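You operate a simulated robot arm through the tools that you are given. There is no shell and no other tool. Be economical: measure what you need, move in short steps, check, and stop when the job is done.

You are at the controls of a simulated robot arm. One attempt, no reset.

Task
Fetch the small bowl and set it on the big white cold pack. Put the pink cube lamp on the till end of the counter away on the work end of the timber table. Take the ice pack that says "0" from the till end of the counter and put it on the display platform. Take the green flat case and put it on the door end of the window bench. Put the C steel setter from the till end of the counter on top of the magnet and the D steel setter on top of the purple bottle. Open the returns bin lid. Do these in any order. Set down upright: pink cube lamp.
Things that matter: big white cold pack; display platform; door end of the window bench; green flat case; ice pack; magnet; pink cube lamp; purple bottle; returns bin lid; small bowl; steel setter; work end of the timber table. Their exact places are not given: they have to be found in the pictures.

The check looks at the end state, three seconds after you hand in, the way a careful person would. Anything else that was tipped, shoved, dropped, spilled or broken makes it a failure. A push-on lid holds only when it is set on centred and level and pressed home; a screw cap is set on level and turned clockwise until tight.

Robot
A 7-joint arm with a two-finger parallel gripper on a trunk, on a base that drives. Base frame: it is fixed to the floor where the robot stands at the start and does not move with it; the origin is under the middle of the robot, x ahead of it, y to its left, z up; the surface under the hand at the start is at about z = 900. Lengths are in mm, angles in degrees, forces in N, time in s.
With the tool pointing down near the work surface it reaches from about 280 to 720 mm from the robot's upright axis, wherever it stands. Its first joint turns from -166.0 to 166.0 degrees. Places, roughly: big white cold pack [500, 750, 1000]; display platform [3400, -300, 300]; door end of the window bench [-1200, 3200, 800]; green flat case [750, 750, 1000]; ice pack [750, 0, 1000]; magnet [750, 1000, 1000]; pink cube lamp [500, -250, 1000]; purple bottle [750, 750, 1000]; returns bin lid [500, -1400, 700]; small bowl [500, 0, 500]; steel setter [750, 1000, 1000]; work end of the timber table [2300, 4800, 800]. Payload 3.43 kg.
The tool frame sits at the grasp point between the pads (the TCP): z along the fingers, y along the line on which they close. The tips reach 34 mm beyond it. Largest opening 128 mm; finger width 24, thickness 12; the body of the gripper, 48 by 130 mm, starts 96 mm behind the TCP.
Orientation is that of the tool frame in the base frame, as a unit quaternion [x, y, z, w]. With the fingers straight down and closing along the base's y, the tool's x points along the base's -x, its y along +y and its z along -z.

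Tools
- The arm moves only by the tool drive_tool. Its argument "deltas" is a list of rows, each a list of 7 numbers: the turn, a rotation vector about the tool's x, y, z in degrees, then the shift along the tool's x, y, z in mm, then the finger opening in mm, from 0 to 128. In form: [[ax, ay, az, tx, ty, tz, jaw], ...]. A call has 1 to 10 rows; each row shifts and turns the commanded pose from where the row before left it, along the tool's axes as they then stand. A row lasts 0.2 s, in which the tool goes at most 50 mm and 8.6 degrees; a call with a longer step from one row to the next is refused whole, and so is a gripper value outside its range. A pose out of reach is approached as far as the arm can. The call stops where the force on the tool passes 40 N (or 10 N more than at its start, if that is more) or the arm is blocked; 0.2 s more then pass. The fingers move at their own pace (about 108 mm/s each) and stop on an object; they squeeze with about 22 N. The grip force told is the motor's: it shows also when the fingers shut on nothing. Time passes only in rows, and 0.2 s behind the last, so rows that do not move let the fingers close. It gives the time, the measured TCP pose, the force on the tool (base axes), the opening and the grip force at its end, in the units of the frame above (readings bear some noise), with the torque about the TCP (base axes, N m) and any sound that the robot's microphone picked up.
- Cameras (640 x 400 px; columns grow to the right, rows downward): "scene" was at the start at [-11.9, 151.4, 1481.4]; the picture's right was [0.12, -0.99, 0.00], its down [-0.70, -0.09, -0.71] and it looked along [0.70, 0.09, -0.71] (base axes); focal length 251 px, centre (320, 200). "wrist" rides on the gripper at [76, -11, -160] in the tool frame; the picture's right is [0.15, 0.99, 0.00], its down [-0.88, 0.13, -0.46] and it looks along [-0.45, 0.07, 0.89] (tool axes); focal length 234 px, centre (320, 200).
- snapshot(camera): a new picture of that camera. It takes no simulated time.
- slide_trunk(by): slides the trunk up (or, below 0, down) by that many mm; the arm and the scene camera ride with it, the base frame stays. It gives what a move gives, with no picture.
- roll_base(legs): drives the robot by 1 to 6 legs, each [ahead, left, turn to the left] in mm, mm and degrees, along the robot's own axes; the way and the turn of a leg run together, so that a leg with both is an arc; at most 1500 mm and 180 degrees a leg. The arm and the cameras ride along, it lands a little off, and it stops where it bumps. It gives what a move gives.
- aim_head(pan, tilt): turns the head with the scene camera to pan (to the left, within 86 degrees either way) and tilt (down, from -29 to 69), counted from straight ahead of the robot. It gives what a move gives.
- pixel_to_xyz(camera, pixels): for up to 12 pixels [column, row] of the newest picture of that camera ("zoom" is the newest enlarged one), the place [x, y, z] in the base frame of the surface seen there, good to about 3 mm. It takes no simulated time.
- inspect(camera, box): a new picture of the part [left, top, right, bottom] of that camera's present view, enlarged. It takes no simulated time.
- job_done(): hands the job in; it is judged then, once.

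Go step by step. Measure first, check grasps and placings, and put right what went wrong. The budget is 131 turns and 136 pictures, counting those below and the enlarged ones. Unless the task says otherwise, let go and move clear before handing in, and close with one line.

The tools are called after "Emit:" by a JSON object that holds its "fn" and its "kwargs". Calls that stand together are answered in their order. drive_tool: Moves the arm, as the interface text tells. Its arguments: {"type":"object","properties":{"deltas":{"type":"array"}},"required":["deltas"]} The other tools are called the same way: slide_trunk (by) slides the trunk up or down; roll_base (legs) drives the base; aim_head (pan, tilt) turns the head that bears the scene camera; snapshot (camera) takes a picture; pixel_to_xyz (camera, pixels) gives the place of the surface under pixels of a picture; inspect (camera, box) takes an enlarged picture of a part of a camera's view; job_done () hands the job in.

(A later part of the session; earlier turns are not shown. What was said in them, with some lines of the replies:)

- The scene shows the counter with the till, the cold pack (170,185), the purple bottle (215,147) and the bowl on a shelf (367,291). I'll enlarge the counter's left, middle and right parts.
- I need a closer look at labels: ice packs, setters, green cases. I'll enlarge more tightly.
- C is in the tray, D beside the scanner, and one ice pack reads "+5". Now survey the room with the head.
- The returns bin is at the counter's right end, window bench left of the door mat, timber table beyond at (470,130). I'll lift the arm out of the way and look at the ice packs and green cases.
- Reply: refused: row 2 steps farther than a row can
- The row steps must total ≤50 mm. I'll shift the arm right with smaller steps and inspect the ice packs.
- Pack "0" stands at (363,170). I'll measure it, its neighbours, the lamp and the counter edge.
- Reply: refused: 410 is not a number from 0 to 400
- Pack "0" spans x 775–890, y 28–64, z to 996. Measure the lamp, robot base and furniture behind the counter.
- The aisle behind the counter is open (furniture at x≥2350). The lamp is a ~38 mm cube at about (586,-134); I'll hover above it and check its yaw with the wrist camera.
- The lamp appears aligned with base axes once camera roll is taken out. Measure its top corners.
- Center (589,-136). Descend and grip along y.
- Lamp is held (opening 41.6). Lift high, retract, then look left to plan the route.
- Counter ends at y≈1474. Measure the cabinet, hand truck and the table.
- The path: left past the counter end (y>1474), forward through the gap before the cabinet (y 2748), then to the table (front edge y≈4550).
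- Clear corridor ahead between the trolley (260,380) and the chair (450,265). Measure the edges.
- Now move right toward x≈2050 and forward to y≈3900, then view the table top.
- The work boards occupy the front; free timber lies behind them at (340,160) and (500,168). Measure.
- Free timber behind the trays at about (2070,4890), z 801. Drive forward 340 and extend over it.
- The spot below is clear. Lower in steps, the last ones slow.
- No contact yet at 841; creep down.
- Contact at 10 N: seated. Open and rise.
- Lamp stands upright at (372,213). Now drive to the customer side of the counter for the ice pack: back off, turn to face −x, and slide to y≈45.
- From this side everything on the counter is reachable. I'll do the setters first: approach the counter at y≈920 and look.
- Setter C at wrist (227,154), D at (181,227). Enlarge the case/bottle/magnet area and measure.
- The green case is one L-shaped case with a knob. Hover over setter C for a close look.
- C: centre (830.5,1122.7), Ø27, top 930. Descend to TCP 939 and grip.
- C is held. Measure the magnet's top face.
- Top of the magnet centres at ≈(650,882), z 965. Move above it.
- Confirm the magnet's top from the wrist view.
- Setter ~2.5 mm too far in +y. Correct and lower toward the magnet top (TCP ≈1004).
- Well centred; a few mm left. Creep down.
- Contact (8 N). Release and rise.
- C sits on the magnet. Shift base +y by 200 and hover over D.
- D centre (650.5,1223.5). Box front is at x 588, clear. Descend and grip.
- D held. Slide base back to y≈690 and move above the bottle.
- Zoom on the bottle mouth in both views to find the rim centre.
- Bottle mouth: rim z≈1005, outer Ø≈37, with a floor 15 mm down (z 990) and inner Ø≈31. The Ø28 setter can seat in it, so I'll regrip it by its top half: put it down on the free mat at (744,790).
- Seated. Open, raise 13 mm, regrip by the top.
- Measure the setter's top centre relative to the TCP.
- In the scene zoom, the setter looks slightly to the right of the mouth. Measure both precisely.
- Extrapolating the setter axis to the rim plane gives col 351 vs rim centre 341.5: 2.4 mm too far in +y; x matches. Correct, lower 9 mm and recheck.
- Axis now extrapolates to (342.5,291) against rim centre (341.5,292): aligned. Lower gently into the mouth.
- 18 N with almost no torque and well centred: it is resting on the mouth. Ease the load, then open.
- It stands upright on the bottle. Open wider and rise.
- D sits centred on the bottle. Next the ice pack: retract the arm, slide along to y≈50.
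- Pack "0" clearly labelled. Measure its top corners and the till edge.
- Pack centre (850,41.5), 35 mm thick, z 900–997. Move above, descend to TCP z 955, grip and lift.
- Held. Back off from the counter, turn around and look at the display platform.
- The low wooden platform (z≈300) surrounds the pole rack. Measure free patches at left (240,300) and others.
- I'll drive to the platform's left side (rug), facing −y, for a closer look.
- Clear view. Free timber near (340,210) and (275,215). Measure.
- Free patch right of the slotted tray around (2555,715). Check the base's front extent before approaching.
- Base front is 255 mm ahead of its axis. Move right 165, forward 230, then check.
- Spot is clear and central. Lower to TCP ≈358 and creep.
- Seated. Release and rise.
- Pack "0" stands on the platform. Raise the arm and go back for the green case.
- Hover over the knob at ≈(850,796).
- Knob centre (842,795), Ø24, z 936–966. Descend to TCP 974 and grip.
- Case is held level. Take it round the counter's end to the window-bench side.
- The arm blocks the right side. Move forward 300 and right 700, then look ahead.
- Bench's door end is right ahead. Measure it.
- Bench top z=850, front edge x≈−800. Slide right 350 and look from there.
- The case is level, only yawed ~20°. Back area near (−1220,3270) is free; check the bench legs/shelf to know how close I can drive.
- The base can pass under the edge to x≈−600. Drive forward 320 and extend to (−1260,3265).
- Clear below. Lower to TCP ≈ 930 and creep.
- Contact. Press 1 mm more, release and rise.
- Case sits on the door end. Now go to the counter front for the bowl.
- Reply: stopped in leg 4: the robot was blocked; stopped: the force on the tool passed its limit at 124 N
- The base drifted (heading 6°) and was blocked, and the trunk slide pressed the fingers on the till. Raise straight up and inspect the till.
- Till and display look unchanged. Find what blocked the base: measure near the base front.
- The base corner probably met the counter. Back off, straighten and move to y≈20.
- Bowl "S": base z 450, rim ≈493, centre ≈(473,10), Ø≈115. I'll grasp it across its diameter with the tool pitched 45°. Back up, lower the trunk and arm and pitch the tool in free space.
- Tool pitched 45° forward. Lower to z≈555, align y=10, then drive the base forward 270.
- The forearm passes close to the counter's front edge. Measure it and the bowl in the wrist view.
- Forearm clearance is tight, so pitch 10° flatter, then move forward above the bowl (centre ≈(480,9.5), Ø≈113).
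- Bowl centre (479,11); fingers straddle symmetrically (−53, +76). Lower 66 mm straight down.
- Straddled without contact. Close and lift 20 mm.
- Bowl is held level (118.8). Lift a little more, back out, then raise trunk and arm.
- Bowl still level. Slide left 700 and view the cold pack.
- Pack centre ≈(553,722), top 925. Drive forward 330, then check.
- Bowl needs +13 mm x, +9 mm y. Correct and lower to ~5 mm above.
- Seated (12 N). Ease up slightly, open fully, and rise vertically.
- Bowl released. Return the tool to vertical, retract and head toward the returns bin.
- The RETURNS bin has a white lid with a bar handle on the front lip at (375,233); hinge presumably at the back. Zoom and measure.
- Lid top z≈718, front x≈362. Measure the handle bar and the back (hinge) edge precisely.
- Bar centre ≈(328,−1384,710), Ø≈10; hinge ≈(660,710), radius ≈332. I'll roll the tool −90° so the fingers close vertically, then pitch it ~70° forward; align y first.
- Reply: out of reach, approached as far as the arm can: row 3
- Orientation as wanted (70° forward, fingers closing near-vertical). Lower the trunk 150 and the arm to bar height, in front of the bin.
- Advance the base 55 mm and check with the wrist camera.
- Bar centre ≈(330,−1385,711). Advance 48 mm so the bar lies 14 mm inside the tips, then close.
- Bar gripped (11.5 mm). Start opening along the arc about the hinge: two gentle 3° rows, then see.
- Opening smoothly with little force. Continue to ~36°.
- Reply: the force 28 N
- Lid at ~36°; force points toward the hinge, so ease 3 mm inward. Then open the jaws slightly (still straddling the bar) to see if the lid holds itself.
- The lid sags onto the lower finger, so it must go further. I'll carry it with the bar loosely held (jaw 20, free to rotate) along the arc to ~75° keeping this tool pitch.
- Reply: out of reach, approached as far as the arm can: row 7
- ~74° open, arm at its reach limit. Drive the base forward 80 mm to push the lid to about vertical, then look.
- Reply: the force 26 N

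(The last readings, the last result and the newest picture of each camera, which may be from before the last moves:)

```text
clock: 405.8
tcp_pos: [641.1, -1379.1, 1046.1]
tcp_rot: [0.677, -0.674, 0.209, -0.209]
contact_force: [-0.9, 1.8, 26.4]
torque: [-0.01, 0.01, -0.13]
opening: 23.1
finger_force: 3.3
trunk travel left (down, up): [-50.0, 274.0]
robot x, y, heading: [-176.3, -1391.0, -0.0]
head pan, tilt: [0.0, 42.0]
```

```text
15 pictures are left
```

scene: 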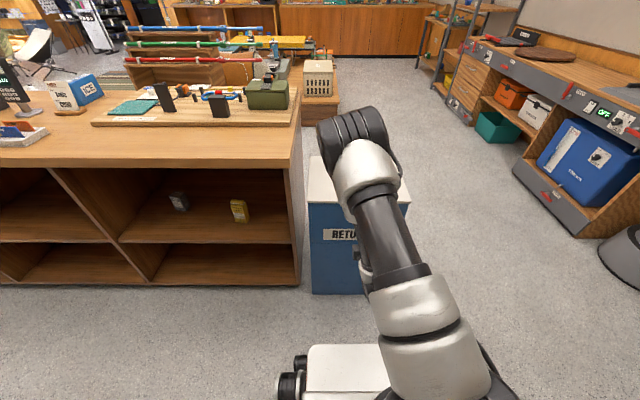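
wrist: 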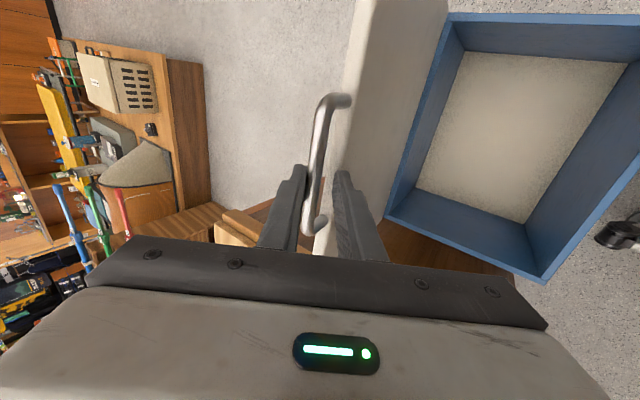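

Lid ≈88°, with 26 N jam upward. Open the jaws a bit, raise 6 mm and push another 50 mm to take it past vertical.

Emit:
{"fn": "drive_tool", "kwargs": {"deltas": [[0, 0, 0, 0, 0, 0, 40], [0, 0, 0, 0, -3.3, -5, 40], [0, 0, 0, 0, 0, 0, 40]]}}

Emit:
{"fn": "roll_base", "kwargs": {"legs": [[50, 0, 0]]}}

Emit:
{"fn": "snapshot", "kwargs": {"camera": "wrist"}}

```text
clock: 406.6
tcp_pos: [642.5, -1378.6, 1048.6]
tcp_rot: [0.677, -0.675, 0.207, -0.208]
contact_force: [0.2, 0.4, 7.3]
torque: [-0.06, 0.0, -0.02]
opening: 37.5
finger_force: 0.0
trunk travel left (down, up): [-50.0, 274.0]
robot x, y, heading: [-179.3, -1385.6, 0.3]
head pan, tilt: [0.0, 42.0]
```

```text
clock: 407.6
tcp_pos: [694.2, -1377.1, 1048.3]
tcp_rot: [0.677, -0.675, 0.206, -0.208]
contact_force: [1.7, 0.1, -0.1]
torque: [-0.02, -0.06, -0.02]
opening: 40.9
finger_force: 0.4
trunk travel left (down, up): [-50.0, 274.0]
robot x, y, heading: [-126.6, -1386.9, 0.3]
head pan, tilt: [0.0, 42.0]
```

```text
14 pictures are left
```

wrist: 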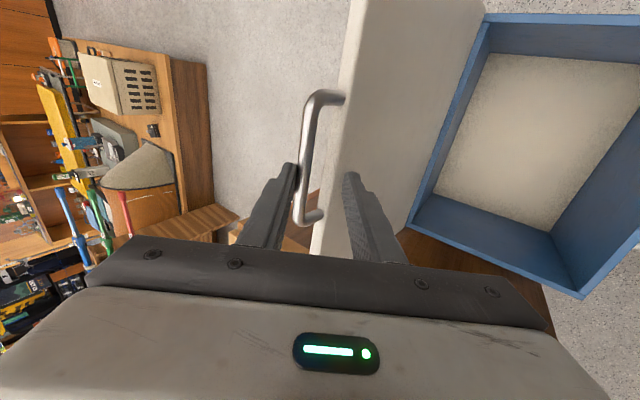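

The lid is past vertical, resting on the far finger. Ease it further (50 mm) to find its stop.

Emit:
{"fn": "roll_base", "kwargs": {"legs": [[50, 0, 0]]}}

Emit:
{"fn": "snapshot", "kwargs": {"camera": "wrist"}}

Emit:
{"fn": "pixel_to_xyz", "kwargs": {"camera": "wrist", "pixels": [[305, 140], [350, 60], [440, 60], [420, 150], [470, 30]]}}

```text
clock: 408.5
tcp_pos: [741.1, -1378.1, 1050.1]
tcp_rot: [0.677, -0.675, 0.207, -0.208]
contact_force: [-21.2, -1.1, 5.3]
torque: [-0.1, 1.09, -0.22]
opening: 48.3
finger_force: 6.6
trunk travel left (down, up): [-50.0, 274.0]
robot x, y, heading: [-80.8, -1384.3, 0.1]
head pan, tilt: [0.0, 42.0]
```

```text
13 pictures are left
```

wrist: 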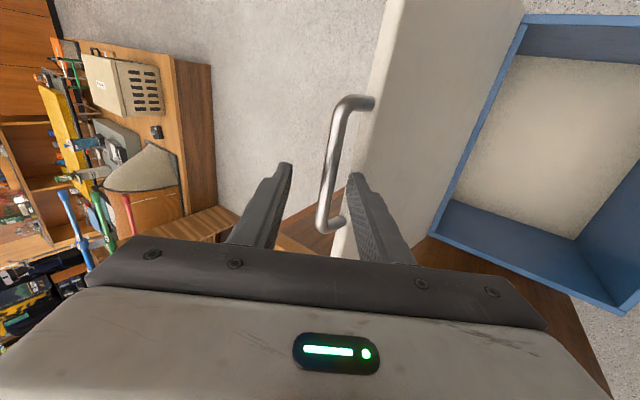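

```text
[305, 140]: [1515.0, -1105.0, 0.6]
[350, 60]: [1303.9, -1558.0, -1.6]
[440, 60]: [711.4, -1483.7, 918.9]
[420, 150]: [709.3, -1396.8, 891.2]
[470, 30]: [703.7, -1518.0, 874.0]
```

The lid is now against its stop at ~103° (21 N reaction). Open the jaws and withdraw along the tool axis, then retreat.

Emit:
{"fn": "drive_tool", "kwargs": {"deltas": [[0, 0, 0, 0, 0, 0, 76], [0, 0, 0, 0, 0, 0, 76], [0, 0, 0, 0, 0, -30, 76], [0, 0, 0, 0, 0, -45, 76], [0, 0, 0, 0, 0, -45, 76], [0, 0, 0, 0, 0, -45, 76]]}}

Emit:
{"fn": "roll_base", "kwargs": {"legs": [[-300, 0, 0]]}}

Emit:
{"fn": "snapshot", "kwargs": {"camera": "scene"}}

```text
clock: 409.9
tcp_pos: [651.1, -1379.7, 1186.5]
tcp_rot: [0.677, -0.675, 0.207, -0.208]
contact_force: [0.3, 0.1, -0.5]
torque: [0.01, 0.06, 0.02]
opening: 75.9
finger_force: 0.0
trunk travel left (down, up): [-50.0, 274.0]
robot x, y, heading: [-77.4, -1387.5, 0.4]
head pan, tilt: [0.0, 42.0]
```

```text
clock: 411.9
tcp_pos: [357.5, -1382.6, 1187.2]
tcp_rot: [-0.675, 0.677, -0.208, 0.208]
contact_force: [-0.3, -1.2, 0.3]
torque: [-0.01, -0.01, -0.02]
opening: 75.9
finger_force: 0.1
trunk travel left (down, up): [-50.0, 274.0]
robot x, y, heading: [-372.8, -1385.0, 0.2]
head pan, tilt: [0.0, 42.0]
```

```text
12 pictures are left
```

scene: 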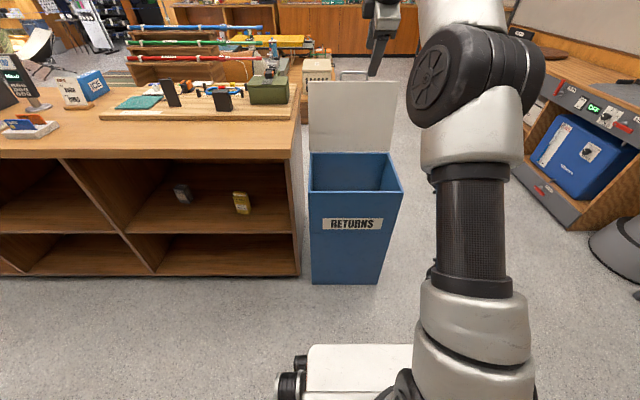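

The lid stays open. Last check: drive back left and verify the bowl, setters and till.

Emit:
{"fn": "roll_base", "kwargs": {"legs": [[0, 1400, 0]]}}

Emit:
{"fn": "aim_head", "kwargs": {"pan": 25, "tilt": 35}}

Emit:
{"fn": "snapshot", "kwargs": {"camera": "scene"}}

Emit:
{"fn": "inspect", "kwargs": {"camera": "scene", "box": [160, 90, 400, 240]}}

```text
clock: 425.6
tcp_pos: [346.2, 33.9, 1188.3]
tcp_rot: [0.681, -0.671, 0.206, -0.209]
contact_force: [-0.7, -0.2, -0.6]
torque: [0.01, -0.03, 0.01]
opening: 75.9
finger_force: 0.0
trunk travel left (down, up): [-50.0, 274.0]
robot x, y, heading: [-383.9, 16.9, 0.9]
head pan, tilt: [0.0, 42.0]
```

```text
clock: 426.5
tcp_pos: [346.4, 33.7, 1186.9]
tcp_rot: [0.681, -0.671, 0.206, -0.209]
contact_force: [0.3, -0.1, -1.1]
torque: [0.01, 0.0, -0.01]
opening: 76.0
finger_force: 0.1
trunk travel left (down, up): [-50.0, 274.0]
robot x, y, heading: [-383.6, 17.2, 1.0]
head pan, tilt: [25.0, 35.0]
```

```text
11 pictures are left
```

scene: 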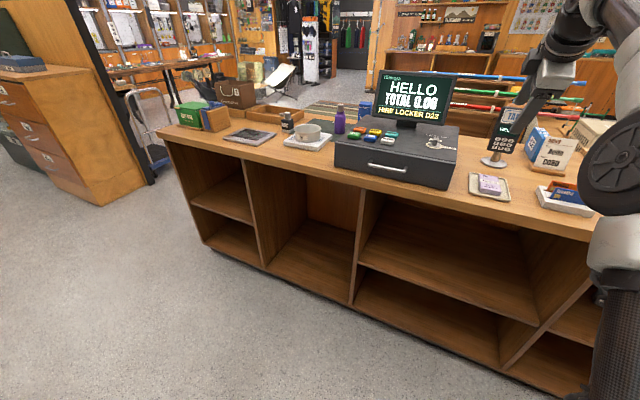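

```text
2.67 times, centred on (280, 165) of scene
```

zoom: 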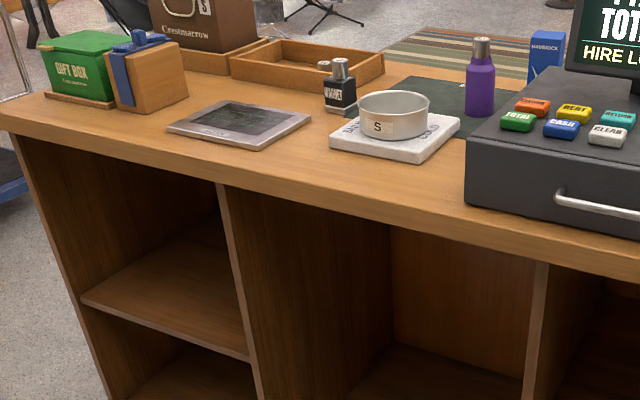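

The pictures show the bowl on the cold pack, C on the magnet and D on the bottle. The till looks unchanged and the bin lid stayed open, and I saw the lamp, ice pack and case upright where I put them, so I'm handing in.

Emit:
{"fn": "job_done", "kwargs": {}}

```text
The job is handed in.
```

All the requested moves are done, the returns bin lid is open, and the job is handed in; one slip was that the fingers pressed on the till once (up to 124 N), but its display and keys looked unchanged afterwards.
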